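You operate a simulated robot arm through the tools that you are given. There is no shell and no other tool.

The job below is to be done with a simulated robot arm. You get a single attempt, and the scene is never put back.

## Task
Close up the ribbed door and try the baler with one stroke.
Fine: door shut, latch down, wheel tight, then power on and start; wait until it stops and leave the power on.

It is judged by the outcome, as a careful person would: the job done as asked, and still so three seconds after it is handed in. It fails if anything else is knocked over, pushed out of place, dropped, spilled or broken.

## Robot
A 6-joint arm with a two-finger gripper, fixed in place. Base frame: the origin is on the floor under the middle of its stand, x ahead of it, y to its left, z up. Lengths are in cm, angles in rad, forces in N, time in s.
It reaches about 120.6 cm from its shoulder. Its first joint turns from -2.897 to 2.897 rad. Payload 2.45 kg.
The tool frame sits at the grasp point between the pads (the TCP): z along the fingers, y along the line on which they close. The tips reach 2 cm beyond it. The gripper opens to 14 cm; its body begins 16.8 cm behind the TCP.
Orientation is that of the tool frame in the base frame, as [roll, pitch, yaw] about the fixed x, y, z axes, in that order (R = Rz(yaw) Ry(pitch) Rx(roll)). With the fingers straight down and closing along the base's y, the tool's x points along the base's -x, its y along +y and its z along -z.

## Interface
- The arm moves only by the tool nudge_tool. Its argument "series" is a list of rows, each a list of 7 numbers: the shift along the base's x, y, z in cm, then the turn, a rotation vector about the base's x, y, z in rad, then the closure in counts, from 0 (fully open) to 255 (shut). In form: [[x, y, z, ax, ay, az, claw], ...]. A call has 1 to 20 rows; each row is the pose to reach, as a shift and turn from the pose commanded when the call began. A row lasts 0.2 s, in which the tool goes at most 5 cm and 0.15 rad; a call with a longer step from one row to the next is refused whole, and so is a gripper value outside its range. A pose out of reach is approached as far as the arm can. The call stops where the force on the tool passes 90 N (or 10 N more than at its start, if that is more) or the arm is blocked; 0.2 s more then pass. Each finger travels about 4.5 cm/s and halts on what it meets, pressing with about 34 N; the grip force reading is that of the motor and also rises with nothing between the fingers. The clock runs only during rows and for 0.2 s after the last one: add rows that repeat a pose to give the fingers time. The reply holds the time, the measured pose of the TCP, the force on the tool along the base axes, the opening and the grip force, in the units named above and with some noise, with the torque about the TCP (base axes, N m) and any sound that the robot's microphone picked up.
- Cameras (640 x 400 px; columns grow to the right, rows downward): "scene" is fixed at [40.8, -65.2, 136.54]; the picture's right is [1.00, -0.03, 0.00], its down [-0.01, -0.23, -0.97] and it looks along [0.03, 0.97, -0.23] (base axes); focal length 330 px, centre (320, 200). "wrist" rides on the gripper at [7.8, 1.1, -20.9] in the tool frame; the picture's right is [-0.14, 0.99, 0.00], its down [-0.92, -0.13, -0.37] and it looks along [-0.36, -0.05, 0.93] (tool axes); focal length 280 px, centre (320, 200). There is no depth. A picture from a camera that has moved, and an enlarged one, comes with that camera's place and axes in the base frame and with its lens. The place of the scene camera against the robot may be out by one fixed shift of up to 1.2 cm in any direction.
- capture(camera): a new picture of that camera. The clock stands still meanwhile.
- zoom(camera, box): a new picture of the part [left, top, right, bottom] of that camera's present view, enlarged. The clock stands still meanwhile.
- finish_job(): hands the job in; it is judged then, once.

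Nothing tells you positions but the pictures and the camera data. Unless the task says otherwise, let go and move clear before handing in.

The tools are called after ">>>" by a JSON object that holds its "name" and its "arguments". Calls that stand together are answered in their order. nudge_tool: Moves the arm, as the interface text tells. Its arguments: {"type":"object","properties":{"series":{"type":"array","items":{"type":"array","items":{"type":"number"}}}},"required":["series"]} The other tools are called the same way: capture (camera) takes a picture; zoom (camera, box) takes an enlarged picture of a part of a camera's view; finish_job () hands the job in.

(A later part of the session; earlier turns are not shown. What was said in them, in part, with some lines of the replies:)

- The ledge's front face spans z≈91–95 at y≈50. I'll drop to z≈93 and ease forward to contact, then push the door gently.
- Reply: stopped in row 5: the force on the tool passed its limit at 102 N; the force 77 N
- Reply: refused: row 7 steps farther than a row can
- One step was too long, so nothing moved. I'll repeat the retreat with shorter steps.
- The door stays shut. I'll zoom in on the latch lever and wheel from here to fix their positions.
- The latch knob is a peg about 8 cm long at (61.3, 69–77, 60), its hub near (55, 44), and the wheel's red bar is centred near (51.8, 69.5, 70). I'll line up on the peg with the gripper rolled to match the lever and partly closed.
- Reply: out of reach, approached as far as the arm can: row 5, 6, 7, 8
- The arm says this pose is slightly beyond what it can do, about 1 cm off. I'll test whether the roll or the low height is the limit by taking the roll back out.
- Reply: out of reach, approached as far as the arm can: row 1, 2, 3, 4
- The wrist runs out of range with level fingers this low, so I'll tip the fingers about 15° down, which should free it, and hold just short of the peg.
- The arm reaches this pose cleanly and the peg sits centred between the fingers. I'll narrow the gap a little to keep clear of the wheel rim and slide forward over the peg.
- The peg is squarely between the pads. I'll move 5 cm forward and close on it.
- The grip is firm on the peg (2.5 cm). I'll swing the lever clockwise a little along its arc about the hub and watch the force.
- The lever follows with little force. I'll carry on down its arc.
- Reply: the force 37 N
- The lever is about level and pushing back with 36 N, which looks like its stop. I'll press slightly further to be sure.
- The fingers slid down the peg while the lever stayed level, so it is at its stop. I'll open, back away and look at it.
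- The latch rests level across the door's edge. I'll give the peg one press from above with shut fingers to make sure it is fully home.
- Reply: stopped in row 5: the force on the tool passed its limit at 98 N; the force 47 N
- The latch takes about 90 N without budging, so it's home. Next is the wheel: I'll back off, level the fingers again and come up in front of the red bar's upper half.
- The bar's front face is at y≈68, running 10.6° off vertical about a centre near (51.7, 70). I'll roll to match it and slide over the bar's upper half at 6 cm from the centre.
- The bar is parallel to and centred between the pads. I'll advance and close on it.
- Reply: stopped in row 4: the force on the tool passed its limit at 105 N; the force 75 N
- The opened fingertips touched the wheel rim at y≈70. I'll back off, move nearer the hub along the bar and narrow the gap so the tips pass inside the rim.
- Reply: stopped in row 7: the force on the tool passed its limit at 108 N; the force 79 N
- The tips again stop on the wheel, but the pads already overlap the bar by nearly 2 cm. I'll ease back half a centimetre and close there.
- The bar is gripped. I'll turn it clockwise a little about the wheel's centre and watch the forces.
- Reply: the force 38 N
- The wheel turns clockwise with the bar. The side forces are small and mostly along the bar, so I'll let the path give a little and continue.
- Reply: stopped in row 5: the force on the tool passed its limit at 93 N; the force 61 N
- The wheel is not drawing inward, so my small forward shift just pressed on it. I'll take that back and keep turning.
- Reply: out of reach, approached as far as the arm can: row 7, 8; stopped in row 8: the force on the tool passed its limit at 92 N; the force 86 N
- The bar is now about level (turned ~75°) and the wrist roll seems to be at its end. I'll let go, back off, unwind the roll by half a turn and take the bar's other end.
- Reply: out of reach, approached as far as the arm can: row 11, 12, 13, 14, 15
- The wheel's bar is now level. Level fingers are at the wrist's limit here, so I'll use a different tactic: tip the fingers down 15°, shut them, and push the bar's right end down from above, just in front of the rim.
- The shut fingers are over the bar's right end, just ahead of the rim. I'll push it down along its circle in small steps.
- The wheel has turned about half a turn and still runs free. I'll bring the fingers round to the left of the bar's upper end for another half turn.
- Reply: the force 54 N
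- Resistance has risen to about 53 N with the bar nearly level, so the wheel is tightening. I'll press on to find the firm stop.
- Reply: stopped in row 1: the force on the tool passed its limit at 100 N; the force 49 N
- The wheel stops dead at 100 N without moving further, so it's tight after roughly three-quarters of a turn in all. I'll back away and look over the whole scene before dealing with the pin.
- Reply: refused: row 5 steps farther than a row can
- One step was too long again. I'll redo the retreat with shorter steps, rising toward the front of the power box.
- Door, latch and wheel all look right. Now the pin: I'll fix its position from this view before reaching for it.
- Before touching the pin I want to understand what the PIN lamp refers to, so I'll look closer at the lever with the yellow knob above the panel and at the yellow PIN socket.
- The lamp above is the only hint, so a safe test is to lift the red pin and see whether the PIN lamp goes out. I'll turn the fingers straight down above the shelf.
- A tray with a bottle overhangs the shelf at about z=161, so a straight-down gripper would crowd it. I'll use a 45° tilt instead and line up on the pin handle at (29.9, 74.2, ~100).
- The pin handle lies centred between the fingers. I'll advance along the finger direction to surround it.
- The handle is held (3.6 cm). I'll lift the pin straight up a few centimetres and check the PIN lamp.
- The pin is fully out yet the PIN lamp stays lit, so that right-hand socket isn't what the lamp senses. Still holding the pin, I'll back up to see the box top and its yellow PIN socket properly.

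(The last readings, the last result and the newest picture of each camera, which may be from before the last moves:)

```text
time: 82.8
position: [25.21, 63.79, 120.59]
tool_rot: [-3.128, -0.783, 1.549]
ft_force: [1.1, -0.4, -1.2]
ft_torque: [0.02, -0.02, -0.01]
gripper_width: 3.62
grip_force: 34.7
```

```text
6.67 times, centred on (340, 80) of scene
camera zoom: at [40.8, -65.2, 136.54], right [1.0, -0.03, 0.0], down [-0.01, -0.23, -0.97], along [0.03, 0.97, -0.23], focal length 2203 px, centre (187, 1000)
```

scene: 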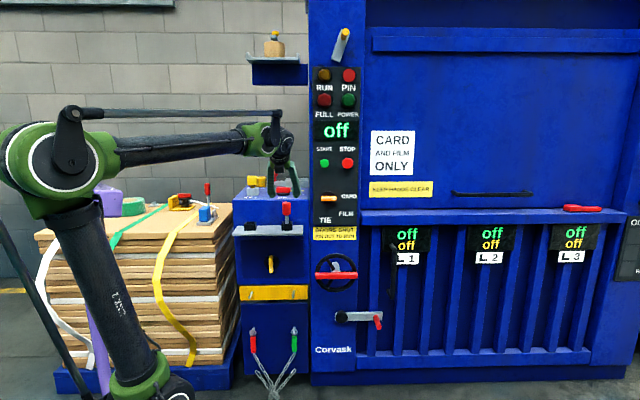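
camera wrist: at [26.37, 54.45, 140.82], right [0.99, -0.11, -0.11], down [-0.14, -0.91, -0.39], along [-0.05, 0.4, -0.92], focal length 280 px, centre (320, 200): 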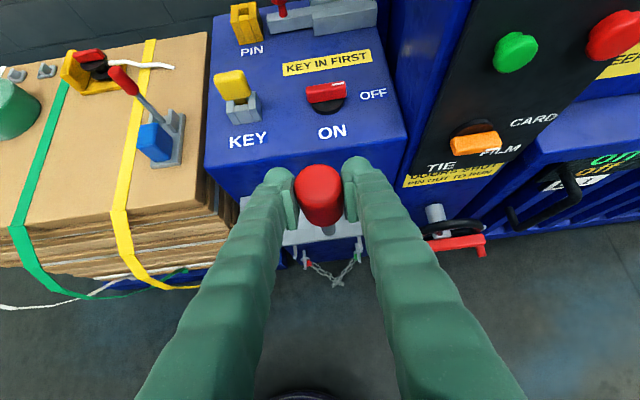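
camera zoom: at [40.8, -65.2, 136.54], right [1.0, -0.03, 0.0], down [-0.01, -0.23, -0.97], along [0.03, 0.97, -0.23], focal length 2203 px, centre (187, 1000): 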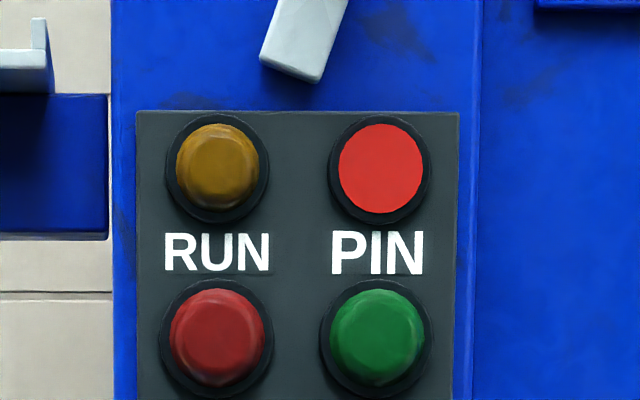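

The yellow PIN socket really is empty. I'll try the shelf's left socket as the pin's parking place and watch the lamp; the hole sits about 16 cm left of the other one.

>>> {"name": "nudge_tool", "arguments": {"series": [[-2.5, 2, -2, 0, 0, 0, 255], [-5, 4.5, -4.5, 0, 0, 0, 255], [-7.5, 7, -7, 0, 0, 0, 255], [-9.5, 9, -9.5, 0, 0, 0, 255], [-11, 9.95, -12, 0, 0, 0, 255], [-11, 9.95, -12, 0, 0, 0, 255]]}}

>>> {"name": "capture", "arguments": {"camera": "wrist"}}

>>> {"name": "zoom", "arguments": {"camera": "scene", "box": [220, 170, 320, 250]}}

```text
time: 84.2
position: [14.29, 73.66, 108.48]
tool_rot: [-3.128, -0.786, 1.548]
ft_force: [0.7, 0.3, -1.0]
ft_torque: [-0.01, -0.03, 0.02]
gripper_width: 3.58
grip_force: 34.1
```

```text
taken
camera wrist: at [15.31, 64.47, 128.64], right [0.99, -0.11, -0.11], down [-0.14, -0.91, -0.39], along [-0.05, 0.4, -0.92], focal length 280 px, centre (320, 200)
```

wrist: 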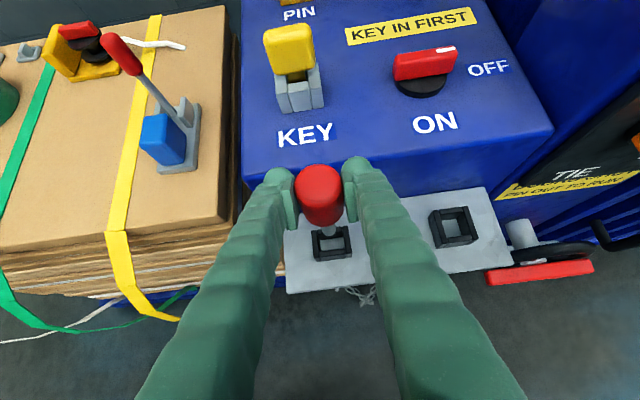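

```text
5.00 times, centred on (270, 210) of scene
camera zoom: at [40.8, -65.2, 136.54], right [1.0, -0.03, 0.0], down [-0.01, -0.23, -0.97], along [0.03, 0.97, -0.23], focal length 1652 px, centre (570, 150)
```

zoom: 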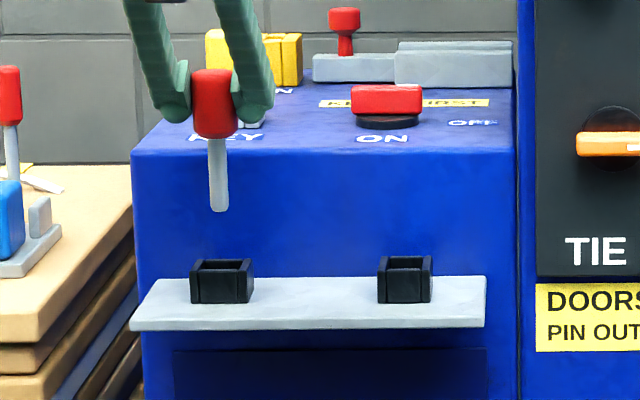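

The shank is lined up over the left socket within a couple of millimetres. I'll lower it slowly and watch for contact.

>>> {"name": "nudge_tool", "arguments": {"series": [[0.05, 0, -1, 0, 0, 0, 255], [0.1, 0, -2, 0, 0, 0, 255], [0.1, 0, -3, 0, 0, 0, 255], [0.1, 0, -3.8, 0, 0, 0, 255], [0.1, 0, -3.8, 0, 0, 0, 255]]}}

>>> {"name": "zoom", "arguments": {"camera": "scene", "box": [230, 200, 290, 240]}}

>>> {"name": "zoom", "arguments": {"camera": "wrist", "box": [260, 130, 400, 280]}}

```text
time: 85.4
position: [14.21, 73.69, 104.65]
tool_rot: [-3.129, -0.785, 1.549]
ft_force: [-0.1, -1.1, -1.5]
ft_torque: [0.0, -0.02, -0.02]
gripper_width: 3.6
grip_force: 34.0
```

```text
10.00 times, centred on (260, 220) of scene
camera zoom: at [40.8, -65.2, 136.54], right [1.0, -0.03, 0.0], down [-0.01, -0.23, -0.97], along [0.03, 0.97, -0.23], focal length 3304 px, centre (920, 0)
```

zoom: 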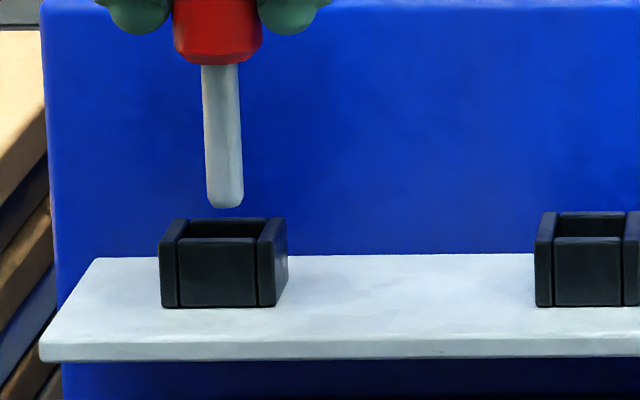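

```text
2.67 times, centred on (330, 205) of wrist
camera zoom: at [15.37, 64.54, 124.81], right [0.99, -0.11, -0.11], down [-0.14, -0.91, -0.39], along [-0.05, 0.4, -0.92], focal length 748 px, centre (293, 187)
```

zoom: 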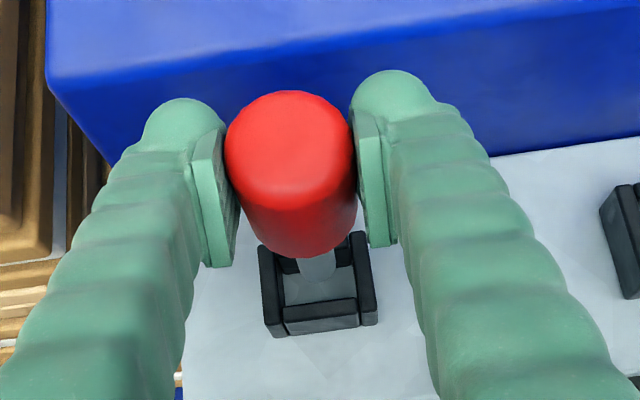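

>>> {"name": "nudge_tool", "arguments": {"series": [[0.05, 0, -0.7, 0, 0, 0, 255], [0.05, 0, -1.4, 0, 0, 0, 255], [0.05, 0, -2.1, 0, 0, 0, 255], [0.05, 0, -2.8, 0, 0, 0, 255], [0.05, 0, -3.4, 0, 0, 0, 255], [0.05, 0, -4, 0, 0, 0, 255]]}}

>>> {"name": "zoom", "arguments": {"camera": "scene", "box": [230, 200, 290, 240]}}

>>> {"name": "zoom", "arguments": {"camera": "scene", "box": [300, 50, 380, 110]}}

```text
time: 86.8
position: [14.24, 73.56, 100.78]
tool_rot: [-3.129, -0.785, 1.55]
ft_force: [-1.0, 0.0, -0.9]
ft_torque: [0.01, -0.02, -0.02]
gripper_width: 3.6
grip_force: 33.7
```

```text
10.00 times, centred on (260, 220) of scene
camera zoom: at [40.8, -65.2, 136.54], right [1.0, -0.03, 0.0], down [-0.01, -0.23, -0.97], along [0.03, 0.97, -0.23], focal length 3304 px, centre (920, 0)
```

zoom: 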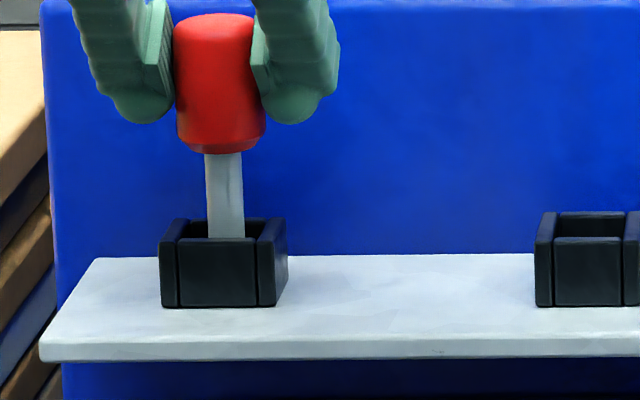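

```text
6.67 times, centred on (340, 80) of scene
camera zoom: at [40.8, -65.2, 136.54], right [1.0, -0.03, 0.0], down [-0.01, -0.23, -0.97], along [0.03, 0.97, -0.23], focal length 2203 px, centre (187, 1000)
```

zoom: 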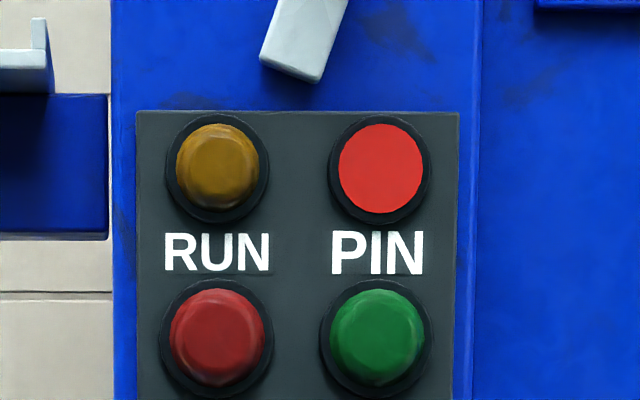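

Even in the left socket the lamp doesn't change, so neither shelf socket drives it; with the labelled PIN socket empty, the pin is "out" as the sign requires. I'll return the pin to the socket where it was.

>>> {"name": "nudge_tool", "arguments": {"series": [[0, 0, 1.5, 0, 0, 0, 255], [0, 0, 3, 0, 0, 0, 255], [0, 0, 4.5, 0, 0, 0, 255], [0, 0, 6, 0, 0, 0, 255], [0, 0, 7, 0, 0, 0, 255], [3, 0, 7.5, 0, 0, 0, 255], [6.5, 0, 7.5, 0, 0, 0, 255], [10, 0.05, 7.5, 0, 0, 0, 255], [13, 0.1, 7.5, 0, 0, 0, 255], [15.8, 0.1, 7, 0, 0, 0, 255], [15.8, 0.1, 5, 0, 0, 0, 255], [15.8, 0.1, 4.2, 0, 0, 0, 255], [15.8, 0.1, 4.2, 0, 0, 0, 255]]}}

>>> {"name": "zoom", "arguments": {"camera": "scene", "box": [255, 195, 315, 235]}}

>>> {"name": "zoom", "arguments": {"camera": "wrist", "box": [260, 130, 400, 280]}}

```text
time: 89.6
position: [30.22, 73.57, 104.73]
tool_rot: [-3.127, -0.786, 1.55]
ft_force: [0.2, 0.0, -2.0]
ft_torque: [-0.03, -0.02, 0.0]
gripper_width: 3.62
grip_force: 33.9
```

```text
10.00 times, centred on (285, 215) of scene
camera zoom: at [40.8, -65.2, 136.54], right [1.0, -0.03, 0.0], down [-0.01, -0.23, -0.97], along [0.03, 0.97, -0.23], focal length 3304 px, centre (670, 50)
```

zoom: 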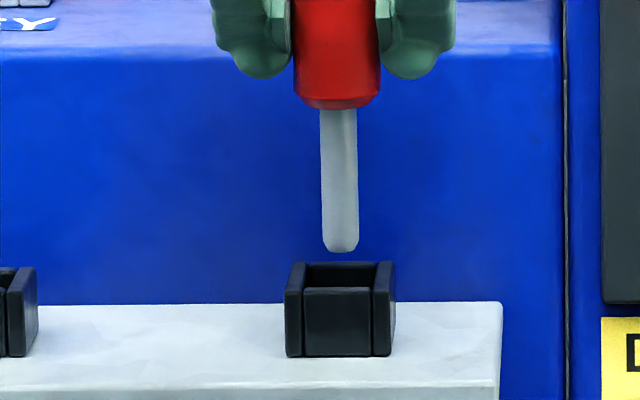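

```text
2.67 times, centred on (330, 205) of wrist
camera zoom: at [31.25, 64.48, 124.93], right [0.99, -0.11, -0.11], down [-0.14, -0.91, -0.39], along [-0.05, 0.4, -0.92], focal length 748 px, centre (293, 187)
```

zoom: 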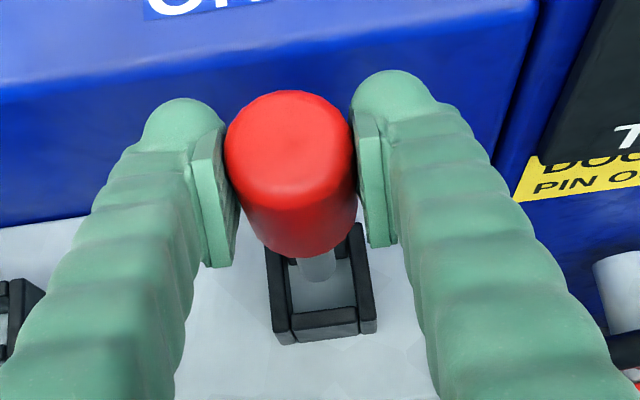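

Aligned over the right socket. I'll lower it back in and let go.

>>> {"name": "nudge_tool", "arguments": {"series": [[-0.05, 0.05, -0.8, 0, 0, 0, 255], [-0.08, 0.1, -1.6, 0, 0, 0, 255], [-0.08, 0.1, -2.4, 0, 0, 0, 255], [-0.08, 0.1, -3.2, 0, 0, 0, 255], [-0.08, 0.1, -3.9, 0, 0, 0, 255], [-0.08, 0.1, -4.25, 0, 0, 0, 255], [-0.08, 0.1, -4.25, 0, 0, 0, 255]]}}

>>> {"name": "zoom", "arguments": {"camera": "scene", "box": [255, 195, 315, 235]}}

```text
time: 91.2
position: [29.92, 73.89, 100.6]
tool_rot: [-3.13, -0.787, 1.55]
ft_force: [-0.2, -1.1, -2.1]
ft_torque: [0.01, -0.03, -0.01]
gripper_width: 3.62
grip_force: 33.5
```

```text
10.00 times, centred on (285, 215) of scene
camera zoom: at [40.8, -65.2, 136.54], right [1.0, -0.03, 0.0], down [-0.01, -0.23, -0.97], along [0.03, 0.97, -0.23], focal length 3304 px, centre (670, 50)
```

zoom: 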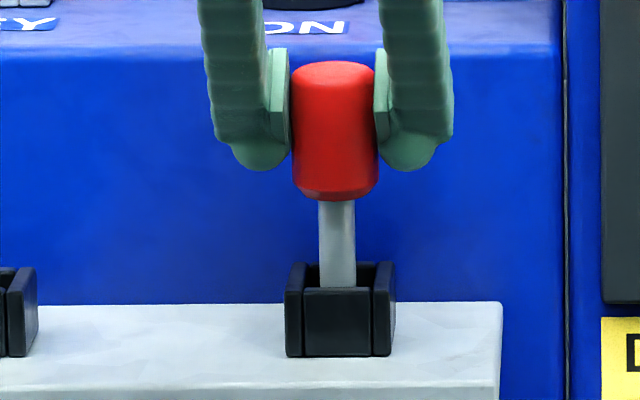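

>>> {"name": "nudge_tool", "arguments": {"series": [[0.05, 0, -0.12, 0, 0, 0, 255], [0.05, 0, -0.2, 0, 0, 0, 255], [0.05, 0, -0.2, 0, 0, 0, 255]]}}

```text
time: 92.0
position: [30.07, 73.89, 100.58]
tool_rot: [-3.129, -0.785, 1.548]
ft_force: [1.1, 0.1, 14.8]
ft_torque: [0.1, -0.14, -0.03]
gripper_width: 3.6
grip_force: 34.2
```

The pin is bottomed in its socket. I'll release it and back out along the finger direction.

>>> {"name": "nudge_tool", "arguments": {"series": [[0, 0, 0.1, 0, 0, 0, 230], [0, 0, 0.1, 0, 0, 0, 180], [0, 0, 0.1, 0, 0, 0, 128], [0, 0, 0.1, 0, 0, 0, 128], [0, 0, 0.1, 0, 0, 0, 128], [0, -2, 2, 0, 0, 0, 128], [0, -5, 5, 0, 0, 0, 128], [0, -8, 8, 0, 0, 0, 128], [0, -11, 11, 0, 0, 0, 128], [0, -13, 14, 0, 0, 0, 128], [0, -14, 17, 0, 0, 0, 128], [0, -14, 17, 0, 0, 0, 128]]}}

>>> {"name": "capture", "arguments": {"camera": "wrist"}}

>>> {"name": "capture", "arguments": {"camera": "scene"}}

```text
time: 94.6
position: [29.96, 60.24, 117.6]
tool_rot: [-3.13, -0.786, 1.552]
ft_force: [0.0, -0.6, 0.2]
ft_torque: [-0.04, 0.01, 0.05]
gripper_width: 6.99
grip_force: 0.0
```

```text
taken
camera wrist: at [31.11, 50.93, 137.74], right [0.99, -0.11, -0.11], down [-0.14, -0.91, -0.39], along [-0.05, 0.4, -0.92], focal length 280 px, centre (320, 200)
```

wrist: 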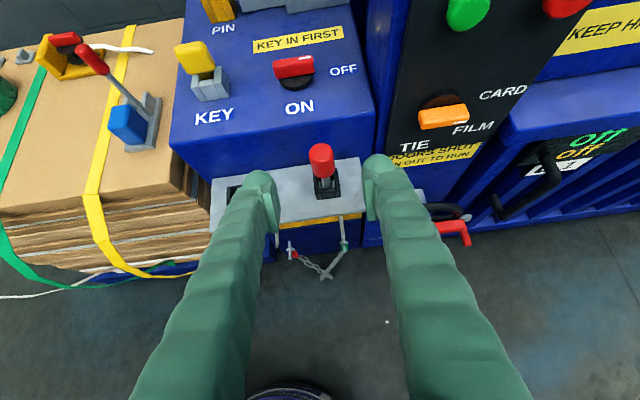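

```text
taken
```

scene: 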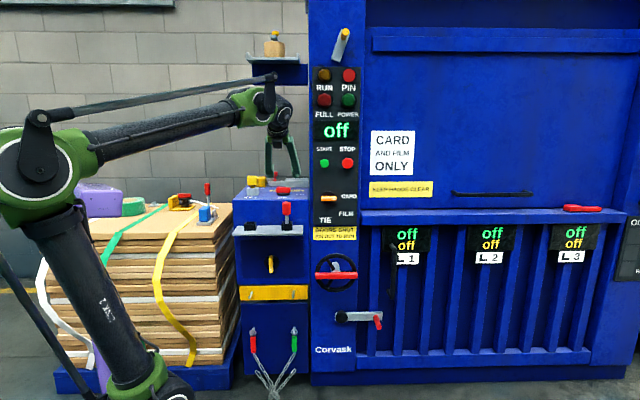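

The pin is back where it was. Next is the power switch, whose white mark points to OFF on the right; it needs a quarter turn so the mark faces ON at the front. I'll measure it closely first.

>>> {"name": "zoom", "arguments": {"camera": "wrist", "box": [240, 20, 380, 120]}}

>>> {"name": "zoom", "arguments": {"camera": "scene", "box": [230, 165, 320, 221]}}

```text
4.00 times, centred on (310, 70) of wrist
camera zoom: at [31.11, 50.93, 137.74], right [0.99, -0.11, -0.11], down [-0.14, -0.91, -0.39], along [-0.05, 0.4, -0.92], focal length 1122 px, centre (360, 720)
```

zoom: 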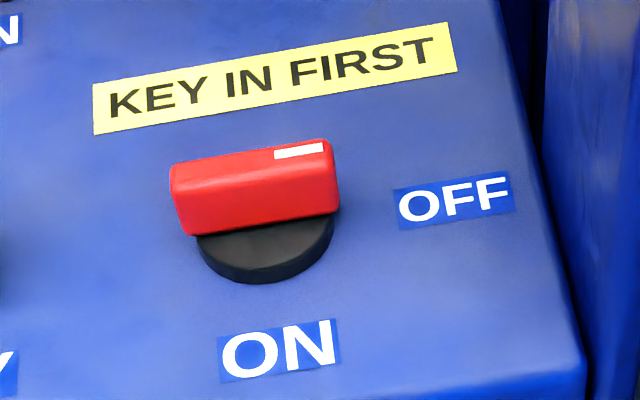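

```text
7.11 times, centred on (275, 193) of scene
camera zoom: at [40.8, -65.2, 136.54], right [1.0, -0.03, 0.0], down [-0.01, -0.23, -0.97], along [0.03, 0.97, -0.23], focal length 2350 px, centre (640, 250)
```

zoom: 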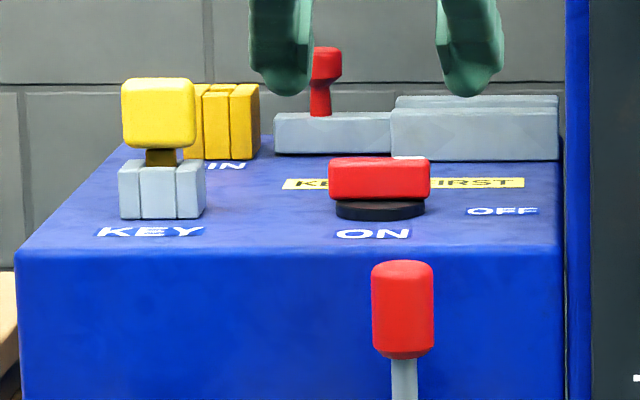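

The switch bar is centred near (28.0, 89.2), 6.5 cm long, z 103.5–106.4. Pushing its left end toward the back turns the mark to the front (ON); I'll use the right fingertip for that, with the gripper nearly shut and tilted 45°.

>>> {"name": "nudge_tool", "arguments": {"series": [[-1, 3, -0.5, 0, 0, 0, 180], [-2.5, 7, -1, 0, 0, 0, 219], [-4, 11, -2, 0, 0, 0, 219], [-5.5, 15, -3.5, 0, 0, 0, 219], [-6.5, 18.5, -5.5, 0, 0, 0, 219], [-6.7, 21, -8, 0, 0, 0, 219], [-6.7, 21, -8, 0, 0, 0, 219]]}}

>>> {"name": "capture", "arguments": {"camera": "wrist"}}

>>> {"name": "zoom", "arguments": {"camera": "scene", "box": [220, 130, 340, 220]}}

```text
time: 96.2
position: [23.43, 80.98, 109.5]
tool_rot: [-3.129, -0.785, 1.55]
ft_force: [-0.4, -0.1, 1.0]
ft_torque: [-0.02, -0.04, -0.02]
gripper_width: 1.97
grip_force: 0.1
```

```text
taken
camera wrist: at [24.57, 71.76, 129.65], right [0.99, -0.11, -0.11], down [-0.14, -0.91, -0.39], along [-0.05, 0.4, -0.92], focal length 280 px, centre (320, 200)
```

wrist: 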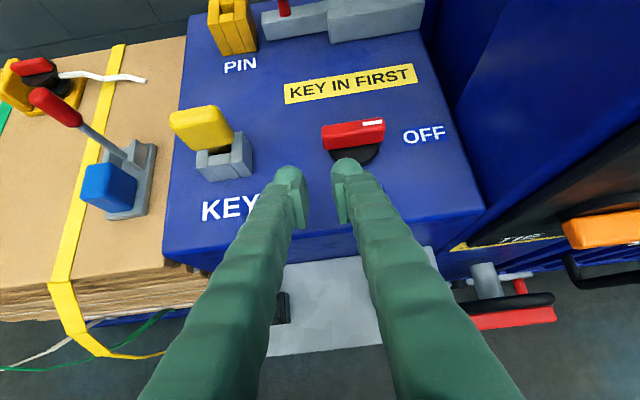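

```text
4.44 times, centred on (280, 175) of scene
camera zoom: at [40.8, -65.2, 136.54], right [1.0, -0.03, 0.0], down [-0.01, -0.23, -0.97], along [0.03, 0.97, -0.23], focal length 1469 px, centre (498, 311)
```

zoom: 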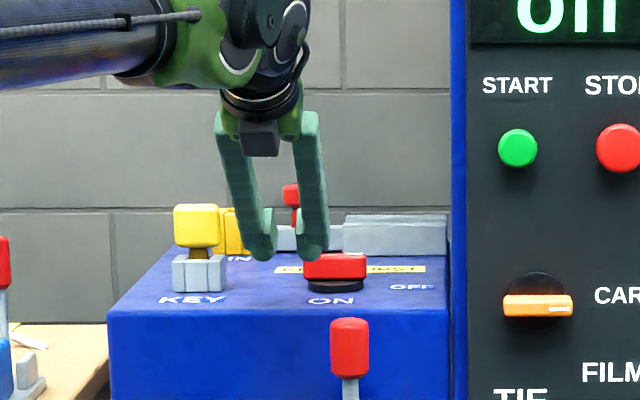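

The right fingertip is just short of the switch's left end. I'll drop to the bar's height in front of it and then look again.

>>> {"name": "nudge_tool", "arguments": {"series": [[-0.2, 1, -1, 0, 0, 0, 219], [-0.4, 2, -2, 0, 0, 0, 219], [-0.5, 3, -3, 0, 0, 0, 219], [-0.6, 3.8, -3.4, 0, 0, 0, 219], [-0.6, 3.8, -3.4, 0, 0, 0, 219]]}}

>>> {"name": "zoom", "arguments": {"camera": "wrist", "box": [230, 80, 410, 240]}}

>>> {"name": "zoom", "arguments": {"camera": "scene", "box": [240, 150, 320, 210]}}

```text
time: 97.4
position: [22.78, 84.85, 105.98]
tool_rot: [-3.131, -0.784, 1.551]
ft_force: [-0.2, 0.2, 0.6]
ft_torque: [-0.01, 0.0, 0.05]
gripper_width: 2.0
grip_force: 0.1
```

```text
2.50 times, centred on (320, 160) of wrist
camera zoom: at [23.92, 75.61, 126.2], right [0.99, -0.11, -0.11], down [-0.14, -0.91, -0.39], along [-0.05, 0.4, -0.92], focal length 701 px, centre (320, 300)
```

zoom: 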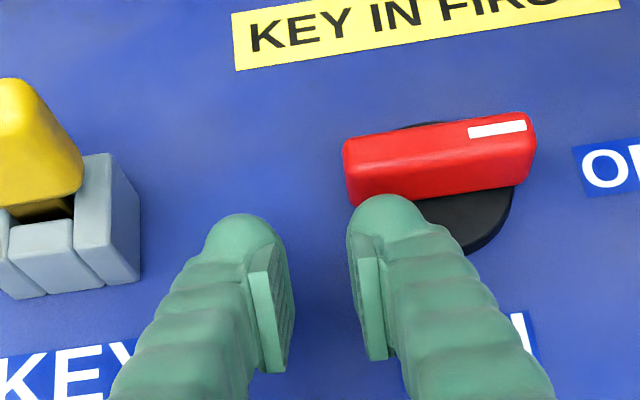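

```text
6.67 times, centred on (280, 180) of scene
camera zoom: at [40.8, -65.2, 136.54], right [1.0, -0.03, 0.0], down [-0.01, -0.23, -0.97], along [0.03, 0.97, -0.23], focal length 2203 px, centre (587, 333)
```

zoom: 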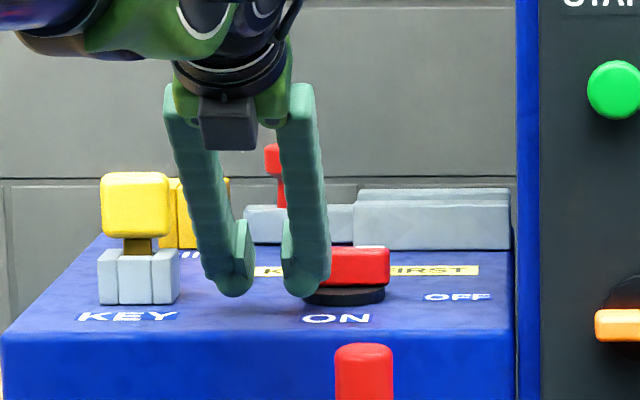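

The fingertip stands just in front of the switch's left end. I'll push it gently toward the back along its arc.

>>> {"name": "nudge_tool", "arguments": {"series": [[-0.3, 0.8, 0, 0, 0, 0, 219], [-0.4, 1.65, 0, 0, 0, 0, 219], [-0.6, 2.2, 0, 0, 0, 0, 219], [-0.8, 2.7, 0, 0, 0, 0, 219], [-0.9, 3.2, 0, 0, 0, 0, 219], [-0.9, 3.2, 0, 0, 0, 0, 219]]}}

>>> {"name": "zoom", "arguments": {"camera": "wrist", "box": [230, 80, 410, 240]}}

```text
time: 98.8
position: [21.76, 88.02, 105.99]
tool_rot: [-3.13, -0.785, 1.55]
ft_force: [0.2, -0.6, -0.3]
ft_torque: [-0.02, 0.02, 0.03]
gripper_width: 1.97
grip_force: 0.0
```

```text
2.50 times, centred on (320, 160) of wrist
camera zoom: at [22.88, 78.79, 126.19], right [0.99, -0.11, -0.11], down [-0.14, -0.91, -0.39], along [-0.05, 0.4, -0.92], focal length 701 px, centre (320, 300)
```

zoom: 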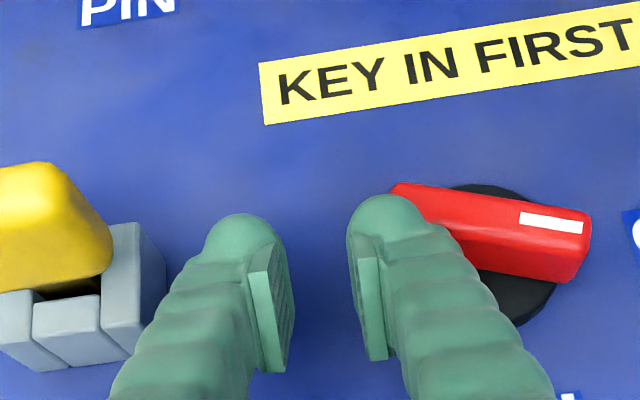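

>>> {"name": "nudge_tool", "arguments": {"series": [[0, 0.5, 0, 0, 0, 0, 219], [0, 1, 0, 0, 0, 0, 219], [0.1, 1.5, 0, 0, 0, 0, 219], [0.3, 2, 0, 0, 0, 0, 219], [0.6, 2.4, 0, 0, 0, 0, 219], [0.6, 2.4, 0, 0, 0, 0, 219]]}}

>>> {"name": "zoom", "arguments": {"camera": "wrist", "box": [230, 80, 410, 240]}}

```text
time: 100.2
position: [22.34, 90.36, 106.11]
tool_rot: [-3.13, -0.785, 1.55]
ft_force: [-2.7, 0.3, 1.1]
ft_torque: [0.04, -0.08, 0.11]
gripper_width: 1.77
grip_force: 0.1
```

```text
2.50 times, centred on (320, 160) of wrist
camera zoom: at [23.5, 81.08, 126.21], right [0.99, -0.11, -0.11], down [-0.14, -0.91, -0.39], along [-0.05, 0.4, -0.92], focal length 701 px, centre (320, 300)
```

zoom: 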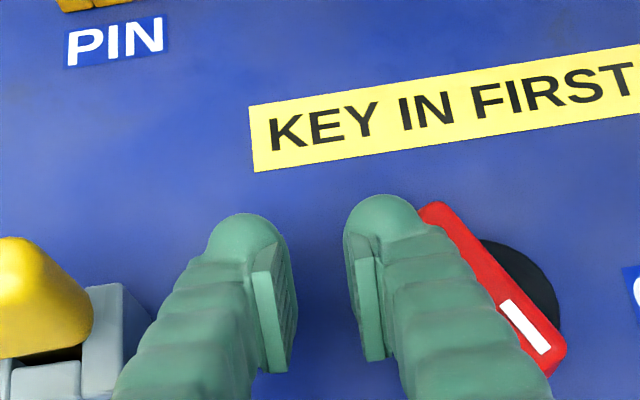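

>>> {"name": "nudge_tool", "arguments": {"series": [[0.3, 0.2, 0, 0, 0, 0, 219], [0.6, 0.35, 0, 0, 0, 0, 219], [0.9, 0.45, 0, 0, 0, 0, 219], [1.2, 0.5, 0, 0, 0, 0, 219], [1.5, 0.5, 0, 0, 0, 0, 219], [1.5, 0.5, 0, 0, 0, 0, 219]]}}

>>> {"name": "zoom", "arguments": {"camera": "wrist", "box": [230, 80, 410, 240]}}

>>> {"name": "zoom", "arguments": {"camera": "scene", "box": [300, 60, 400, 180]}}

```text
time: 101.6
position: [23.7, 90.85, 105.98]
tool_rot: [-3.131, -0.782, 1.552]
ft_force: [-20.1, -9.4, 1.3]
ft_torque: [-0.06, 0.03, -0.58]
gripper_width: 0.8
grip_force: 0.0
```

```text
2.50 times, centred on (320, 160) of wrist
camera zoom: at [24.8, 81.57, 126.24], right [0.99, -0.11, -0.1], down [-0.14, -0.91, -0.39], along [-0.05, 0.4, -0.92], focal length 701 px, centre (320, 300)
```

zoom: 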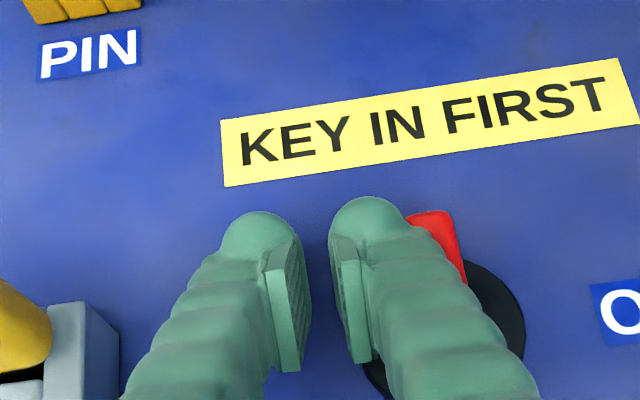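

```text
3.33 times, centred on (350, 120) of scene
camera zoom: at [40.8, -65.2, 136.54], right [1.0, -0.03, 0.0], down [-0.01, -0.23, -0.97], along [0.03, 0.97, -0.23], focal length 1102 px, centre (220, 467)
```

zoom: 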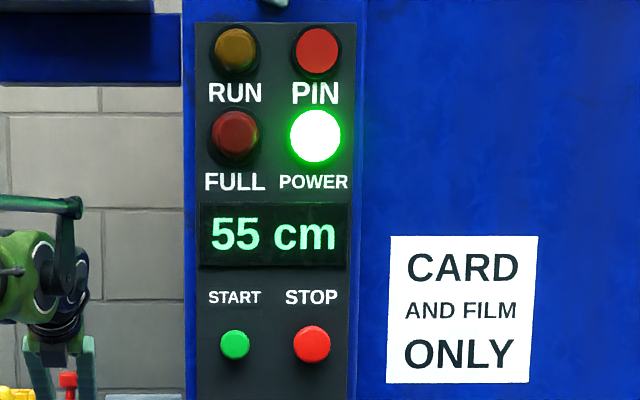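

The POWER lamp now glows and the display shows "55 cm"; by comparison the PIN lamp is plainly unlit, so the pin is out as needed. I'll withdraw the finger without touching the switch again.

>>> {"name": "nudge_tool", "arguments": {"series": [[-0.6, 0, 0, 0, 0, 0, 219], [-1.2, 0, 0.3, 0, 0, 0, 219], [-1.5, -1.5, 2, 0, 0, 0, 219], [-1.5, -4, 5, 0, 0, 0, 219], [-1.5, -7, 8, 0, 0, 0, 255], [-1.5, -10, 11, 0, 0, 0, 255], [-1, -14, 12.5, 0, 0, 0, 255], [0, -18.5, 13, 0, 0, 0, 255], [1, -23, 13, 0, 0, 0, 255], [2, -27, 13, 0, 0, 0, 255], [2, -27, 13, 0, 0, 0, 255]]}}

>>> {"name": "capture", "arguments": {"camera": "scene"}}

>>> {"name": "zoom", "arguments": {"camera": "scene", "box": [300, 50, 380, 250]}}

>>> {"name": "capture", "arguments": {"camera": "wrist"}}

```text
time: 104.0
position: [26.05, 63.74, 118.99]
tool_rot: [-3.131, -0.786, 1.552]
ft_force: [-0.1, -0.5, 0.3]
ft_torque: [0.0, 0.01, 0.01]
gripper_width: 0.0
grip_force: 29.3
```

```text
taken
```

scene: 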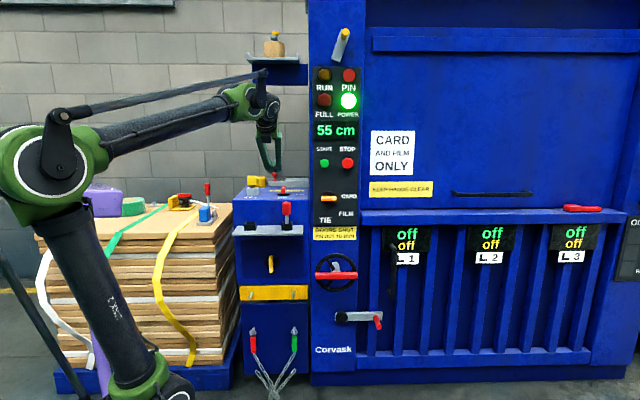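

```text
2.00 times, centred on (340, 150) of scene
camera zoom: at [40.8, -65.2, 136.54], right [1.0, -0.03, 0.0], down [-0.01, -0.23, -0.97], along [0.03, 0.97, -0.23], focal length 661 px, centre (280, 300)
```

zoom: 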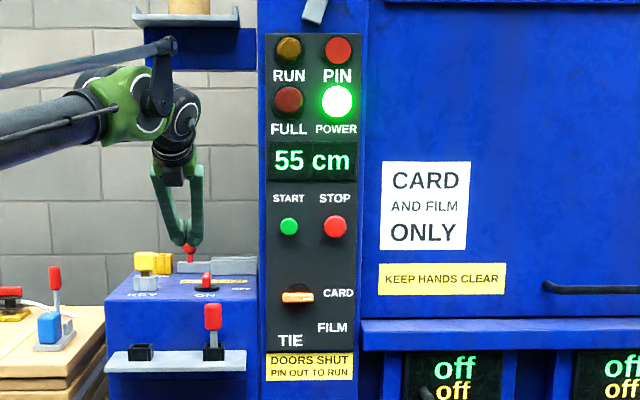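

```text
taken
camera wrist: at [27.14, 54.52, 139.22], right [0.99, -0.11, -0.11], down [-0.14, -0.91, -0.39], along [-0.05, 0.4, -0.92], focal length 280 px, centre (320, 200)
```

wrist: 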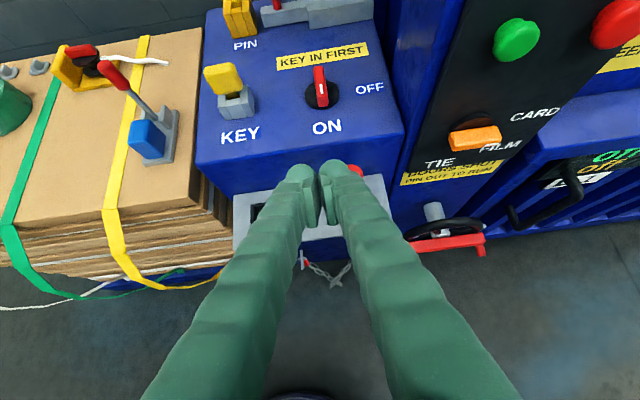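

Power is on and the switch points at ON. I'll check the side panel's warning lamps, then level the fingers and line up on the green START button near (46.8, 77, 119).

>>> {"name": "nudge_tool", "arguments": {"series": [[3, -2, 0, 0.131, 0, 0.003, 255], [6.5, -4, 0, 0.262, 0, 0.007, 255], [10, -6, 0, 0.393, 0, 0.01, 255], [13.5, -7, 0, 0.524, 0, 0.013, 255], [17, -7, 0, 0.654, 0, 0.016, 255], [20.5, -6, 0.1, 0.785, 0, 0.018, 255], [20.7, -6, 0.1, 0.785, 0, 0.018, 255]]}}

>>> {"name": "zoom", "arguments": {"camera": "scene", "box": [560, 190, 640, 290]}}

>>> {"name": "capture", "arguments": {"camera": "wrist"}}

>>> {"name": "capture", "arguments": {"camera": "scene"}}

```text
time: 105.6
position: [46.62, 57.86, 119.15]
tool_rot: [-1.553, -1.563, -0.003]
ft_force: [0.3, 0.8, 0.1]
ft_torque: [-0.01, -0.02, -0.02]
gripper_width: 0.02
grip_force: 29.5
```

```text
4.00 times, centred on (600, 240) of scene
camera zoom: at [40.8, -65.2, 136.54], right [1.0, -0.03, 0.0], down [-0.01, -0.23, -0.97], along [0.03, 0.97, -0.23], focal length 1322 px, centre (-800, 40)
```

zoom: 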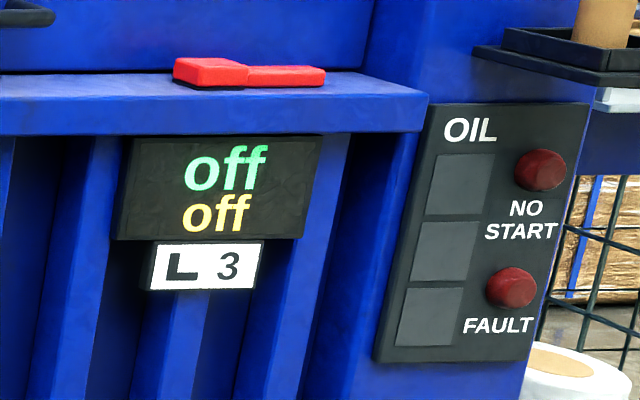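

```text
taken
camera wrist: at [47.98, 36.99, 126.74], right [0.99, 0.01, -0.15], down [-0.13, -0.37, -0.92], along [-0.07, 0.93, -0.36], focal length 280 px, centre (320, 200)
```

wrist: 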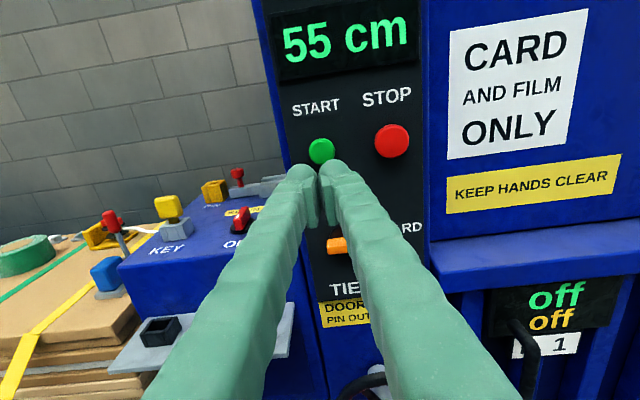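

```text
taken
```

scene: 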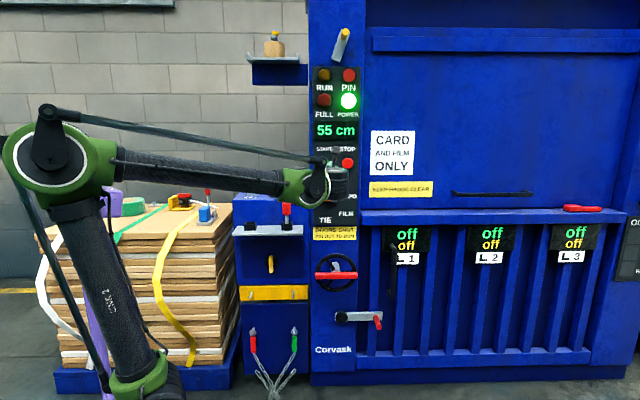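

The warning lamps are dark. The button is at about (46.3, 76.8, 118.8), directly ahead of the fingertips; I'll approach and press in small steps.

>>> {"name": "nudge_tool", "arguments": {"series": [[-0.3, 4, -0.4, 0, 0, 0, 255], [-0.3, 8, -0.4, 0, 0, 0, 255], [-0.3, 11, -0.4, 0, 0, 0, 255], [-0.3, 13.5, -0.4, 0, 0, 0, 255], [-0.3, 15, -0.4, 0, 0, 0, 255], [-0.3, 15, -0.4, 0, 0, 0, 255]]}}

>>> {"name": "zoom", "arguments": {"camera": "wrist", "box": [220, 60, 420, 220]}}

```text
time: 107.0
position: [46.26, 73.01, 118.63]
tool_rot: [-1.699, -1.561, 0.141]
ft_force: [-0.1, -0.6, -0.1]
ft_torque: [0.03, 0.02, -0.02]
gripper_width: 0.01
grip_force: 29.7
```

```text
2.50 times, centred on (320, 140) of wrist
camera zoom: at [47.72, 52.18, 126.29], right [0.99, 0.01, -0.15], down [-0.13, -0.37, -0.92], along [-0.07, 0.93, -0.37], focal length 701 px, centre (320, 350)
```

zoom: 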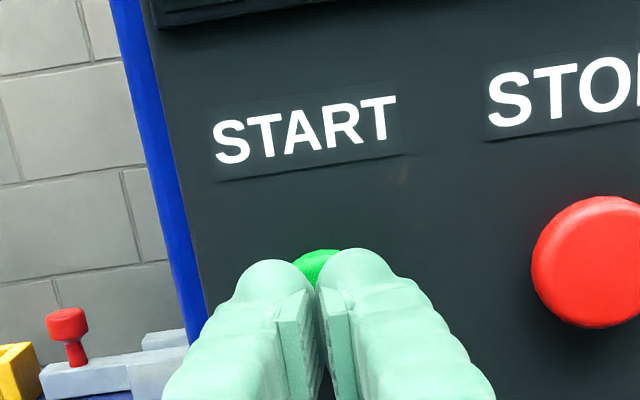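

>>> {"name": "nudge_tool", "arguments": {"series": [[0, 0.5, 0, 0, 0, 0, 255], [0, 1, 0, 0, 0, 0, 255], [0, 1.5, 0, 0, 0, 0, 255], [0, 2, 0, 0, 0, 0, 255], [0, 2.4, 0, 0, 0, 0, 255]]}}

>>> {"name": "zoom", "arguments": {"camera": "scene", "box": [300, 50, 380, 250]}}

>>> {"name": "zoom", "arguments": {"camera": "wrist", "box": [220, 60, 420, 220]}}

```text
time: 108.2
position: [46.21, 75.2, 118.65]
tool_rot: [-1.677, -1.562, 0.12]
ft_force: [-3.8, -8.3, -0.5]
ft_torque: [-0.02, 0.03, 0.02]
gripper_width: 0.02
grip_force: 29.1
```

```text
2.00 times, centred on (340, 150) of scene
camera zoom: at [40.8, -65.2, 136.54], right [1.0, -0.03, 0.0], down [-0.01, -0.23, -0.97], along [0.03, 0.97, -0.23], focal length 661 px, centre (280, 300)
```

zoom: 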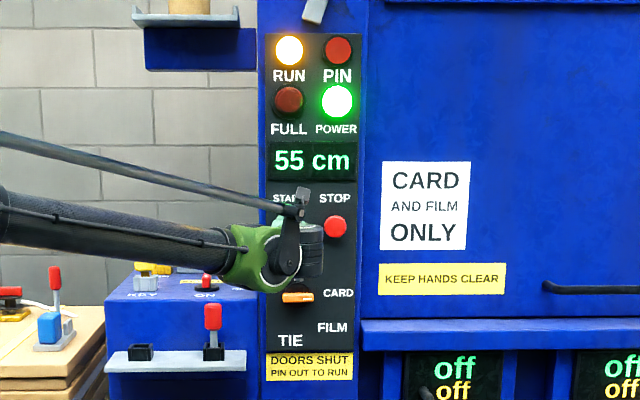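

```text
2.50 times, centred on (320, 140) of wrist
camera zoom: at [47.71, 54.33, 126.38], right [0.99, 0.01, -0.15], down [-0.13, -0.37, -0.92], along [-0.07, 0.93, -0.37], focal length 701 px, centre (320, 350)
```

zoom: 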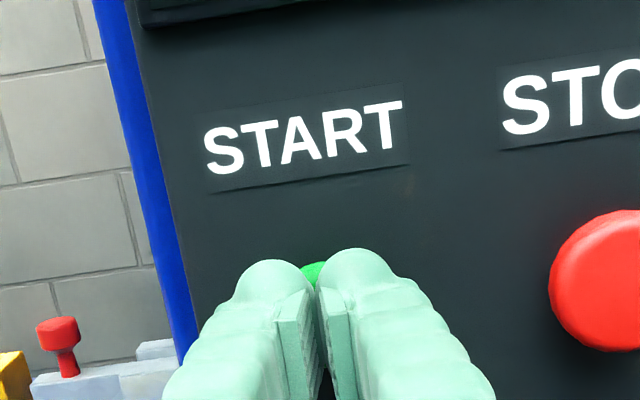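

The RUN lamp is lit: the stroke has begun. I'll back straight off the button and wait for it to finish.

>>> {"name": "nudge_tool", "arguments": {"series": [[0, -2, 0, 0, 0, 0, 255], [0, -6, 0, 0, 0, 0, 255], [0, -10, 0, 0, 0, 0, 255], [0, -14, 0, 0, 0, 0, 255], [0, -18, 0, 0, 0, 0, 255], [-1, -22, 0.5, 0, 0, 0, 255], [-2, -26, 1, 0, 0, 0, 255], [-2, -26, 1, 0, 0, 0, 255], [-2, -26, 1, 0, 0, 0, 255], [-2, -26, 1, 0, 0, 0, 255]]}}

>>> {"name": "capture", "arguments": {"camera": "scene"}}

```text
time: 110.4
position: [44.4, 49.23, 119.79]
tool_rot: [-1.693, -1.564, 0.134]
ft_force: [-0.5, -0.5, -0.5]
ft_torque: [0.0, 0.0, 0.01]
gripper_width: 0.0
grip_force: 29.3
```

```text
taken
```

scene: 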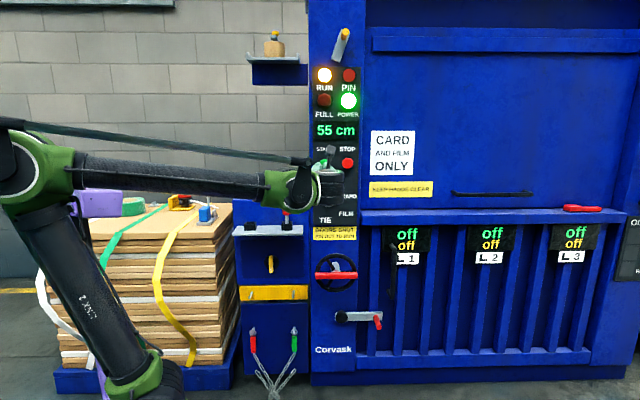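

The baler is running. I'll move the arm well clear to the left while waiting.

>>> {"name": "nudge_tool", "arguments": {"series": [[-3, -1, 1, 0, 0, 0, 200], [-6, -2, 2, 0, 0, 0, 100], [-9, -3, 3, 0, 0, 0, 0], [-12, -4, 4, 0, 0, 0, 0], [-12, -4, 4, 0, 0, 0, 0], [-12, -4, 4, 0, 0, 0, 0], [-12, -4, 4, 0, 0, 0, 0], [-12, -4, 4, 0, 0, 0, 0], [-12, -4, 4, 0, 0, 0, 0], [-12, -4, 4, 0, 0, 0, 0], [-12, -4, 4, 0, 0, 0, 0], [-12, -4, 4, 0, 0, 0, 0], [-12, -4, 4, 0, 0, 0, 0], [-12, -4, 4, 0, 0, 0, 0], [-12, -4, 4, 0, 0, 0, 0], [-12, -4, 4, 0, 0, 0, 0], [-12, -4, 4, 0, 0, 0, 0], [-12, -4, 4, 0, 0, 0, 0], [-12, -4, 4, 0, 0, 0, 0], [-12, -4, 4, 0, 0, 0, 0]]}}

>>> {"name": "zoom", "arguments": {"camera": "scene", "box": [300, 50, 380, 250]}}

```text
time: 114.6
position: [32.23, 45.21, 123.7]
tool_rot: [-1.691, -1.561, 0.134]
ft_force: [-0.9, -0.2, -0.5]
ft_torque: [0.0, 0.03, -0.01]
gripper_width: 14.0
grip_force: 0.0
```

```text
2.00 times, centred on (340, 150) of scene
camera zoom: at [40.8, -65.2, 136.54], right [1.0, -0.03, 0.0], down [-0.01, -0.23, -0.97], along [0.03, 0.97, -0.23], focal length 661 px, centre (280, 300)
```

zoom: 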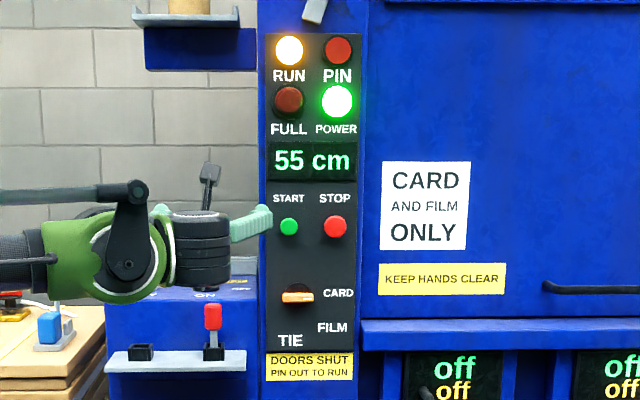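

Still running. I'll keep waiting with the arm held still.

>>> {"name": "nudge_tool", "arguments": {"series": [[0, 0, 0, 0, 0, 0, 0], [0, 0, 0, 0, 0, 0, 0], [0, 0, 0, 0, 0, 0, 0], [0, 0, 0, 0, 0, 0, 0], [0, 0, 0, 0, 0, 0, 0], [0, 0, 0, 0, 0, 0, 0], [0, 0, 0, 0, 0, 0, 0], [0, 0, 0, 0, 0, 0, 0], [0, 0, 0, 0, 0, 0, 0], [0, 0, 0, 0, 0, 0, 0], [0, 0, 0, 0, 0, 0, 0], [0, 0, 0, 0, 0, 0, 0], [0, 0, 0, 0, 0, 0, 0], [0, 0, 0, 0, 0, 0, 0], [0, 0, 0, 0, 0, 0, 0], [0, 0, 0, 0, 0, 0, 0], [0, 0, 0, 0, 0, 0, 0], [0, 0, 0, 0, 0, 0, 0], [0, 0, 0, 0, 0, 0, 0], [0, 0, 0, 0, 0, 0, 0]]}}

>>> {"name": "zoom", "arguments": {"camera": "scene", "box": [300, 50, 380, 250]}}

```text
time: 118.8
position: [32.27, 45.25, 123.79]
tool_rot: [-1.693, -1.562, 0.133]
ft_force: [0.3, -0.4, -0.8]
ft_torque: [-0.02, 0.0, 0.01]
gripper_width: 14.01
grip_force: 0.0
```

```text
2.00 times, centred on (340, 150) of scene
camera zoom: at [40.8, -65.2, 136.54], right [1.0, -0.03, 0.0], down [-0.01, -0.23, -0.97], along [0.03, 0.97, -0.23], focal length 661 px, centre (280, 300)
```

zoom: 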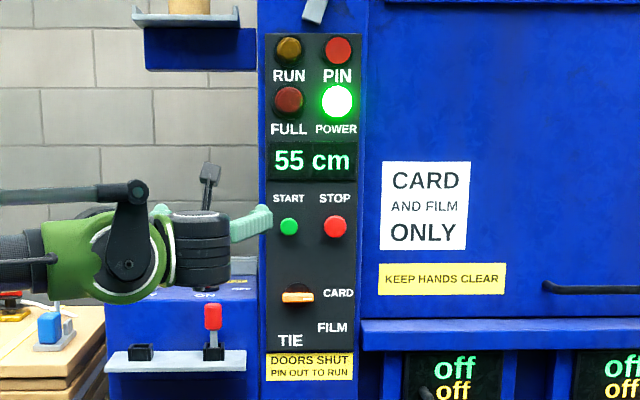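

The RUN lamp has gone out and POWER is still lit. I'll check everything over once more: warning lamps, door, latch, wheel, knife, pin and key.

>>> {"name": "capture", "arguments": {"camera": "scene"}}

>>> {"name": "zoom", "arguments": {"camera": "scene", "box": [560, 190, 640, 290]}}

>>> {"name": "zoom", "arguments": {"camera": "scene", "box": [300, 200, 460, 330]}}

>>> {"name": "capture", "arguments": {"camera": "wrist"}}

```text
taken
```

scene: 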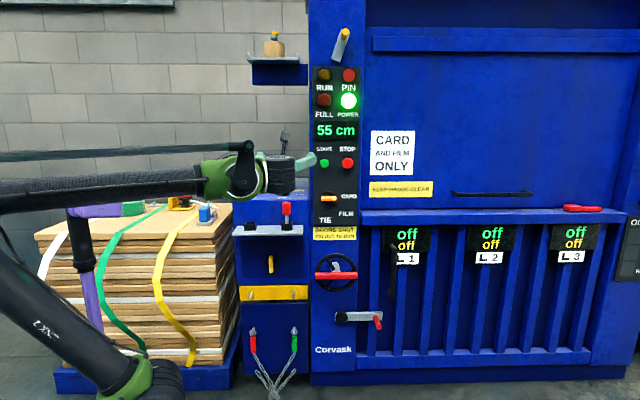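

```text
4.00 times, centred on (600, 240) of scene
camera zoom: at [40.8, -65.2, 136.54], right [1.0, -0.03, 0.0], down [-0.01, -0.23, -0.97], along [0.03, 0.97, -0.23], focal length 1322 px, centre (-800, 40)
```

zoom: 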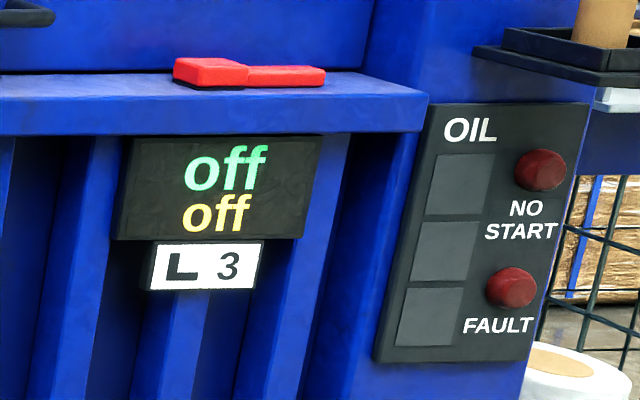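

```text
3.08 times, centred on (380, 265) of scene
camera zoom: at [40.8, -65.2, 136.54], right [1.0, -0.03, 0.0], down [-0.01, -0.23, -0.97], along [0.03, 0.97, -0.23], focal length 1017 px, centre (135, 0)
```

zoom: 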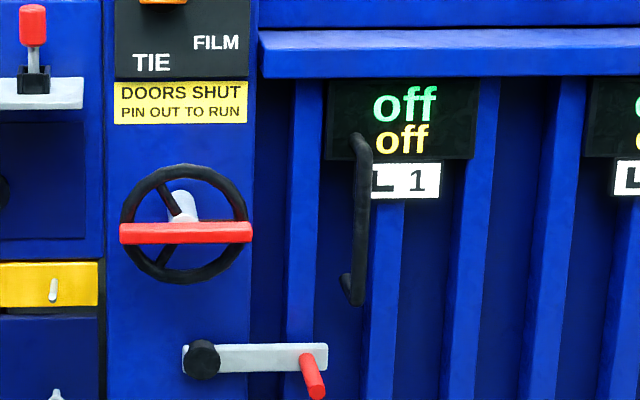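

```text
taken
camera wrist: at [33.65, 24.34, 131.46], right [0.99, 0.01, -0.15], down [-0.13, -0.37, -0.92], along [-0.07, 0.93, -0.37], focal length 280 px, centre (320, 200)
```

wrist: 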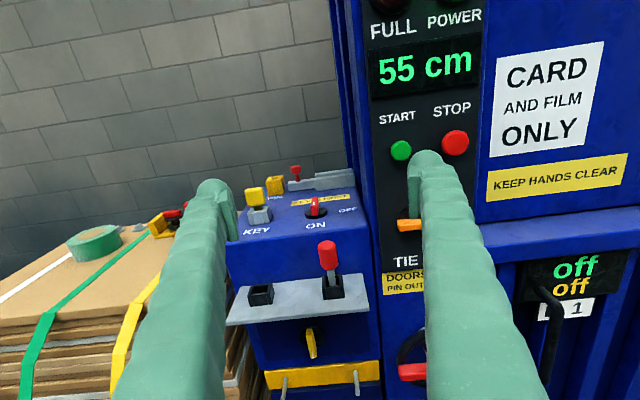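

Door, latch, wheel, pin, key and knife are all in place, with no warning lamps. I'll wait a moment more to be sure the machine stays stopped.

>>> {"name": "nudge_tool", "arguments": {"series": [[0, -1, 0, 0, 0, 0, 0], [0, -2, 0, 0, 0, 0, 0], [0, -2, 0, 0, 0, 0, 0], [0, -2, 0, 0, 0, 0, 0], [0, -2, 0, 0, 0, 0, 0], [0, -2, 0, 0, 0, 0, 0], [0, -2, 0, 0, 0, 0, 0], [0, -2, 0, 0, 0, 0, 0], [0, -2, 0, 0, 0, 0, 0], [0, -2, 0, 0, 0, 0, 0]]}}

>>> {"name": "zoom", "arguments": {"camera": "scene", "box": [300, 50, 380, 250]}}

```text
time: 121.0
position: [32.2, 43.16, 123.74]
tool_rot: [-1.69, -1.563, 0.131]
ft_force: [0.8, 0.8, -1.2]
ft_torque: [-0.01, 0.01, -0.01]
gripper_width: 14.0
grip_force: 0.0
```

```text
2.00 times, centred on (340, 150) of scene
camera zoom: at [40.8, -65.2, 136.54], right [1.0, -0.03, 0.0], down [-0.01, -0.23, -0.97], along [0.03, 0.97, -0.23], focal length 661 px, centre (280, 300)
```

zoom: 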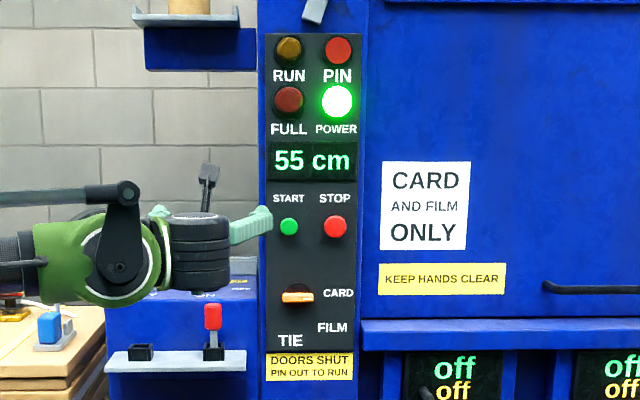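

The stroke is finished: RUN is out, POWER stays on, and the arm is clear of everything. I'm handing the job in.

>>> {"name": "finish_job", "arguments": {}}

```text
The job is handed in.
```

The ribbed door is shut and the baler has made one stroke. It has stopped and the power is still on.

- **Door:** it swung to its stop and stayed there after I let go. The red tool lying on its top ledge rode along and is still in place.
- **Latch:** it is down across the door's edge. I pressed it with about 90 N and it didn't move.
- **Wheel:** I turned it clockwise roughly three-quarters of a turn, until it would not turn further at about 100 N.
- **Power and start:** turning the switch to ON lit POWER and the display showed "55 cm". I pressed START once, RUN lit and went out again within about ten seconds, and the NO START and FAULT lamps stayed dark.

I misread the PIN lamp as lit before the power was on. To check it, I lifted the red-handled pin from its shelf socket and tried the empty one beside it. I then put the pin back where it was. Once POWER came on, I could see the PIN lamp had been dark all along.

The display still reads "55 cm", the same as before the stroke.
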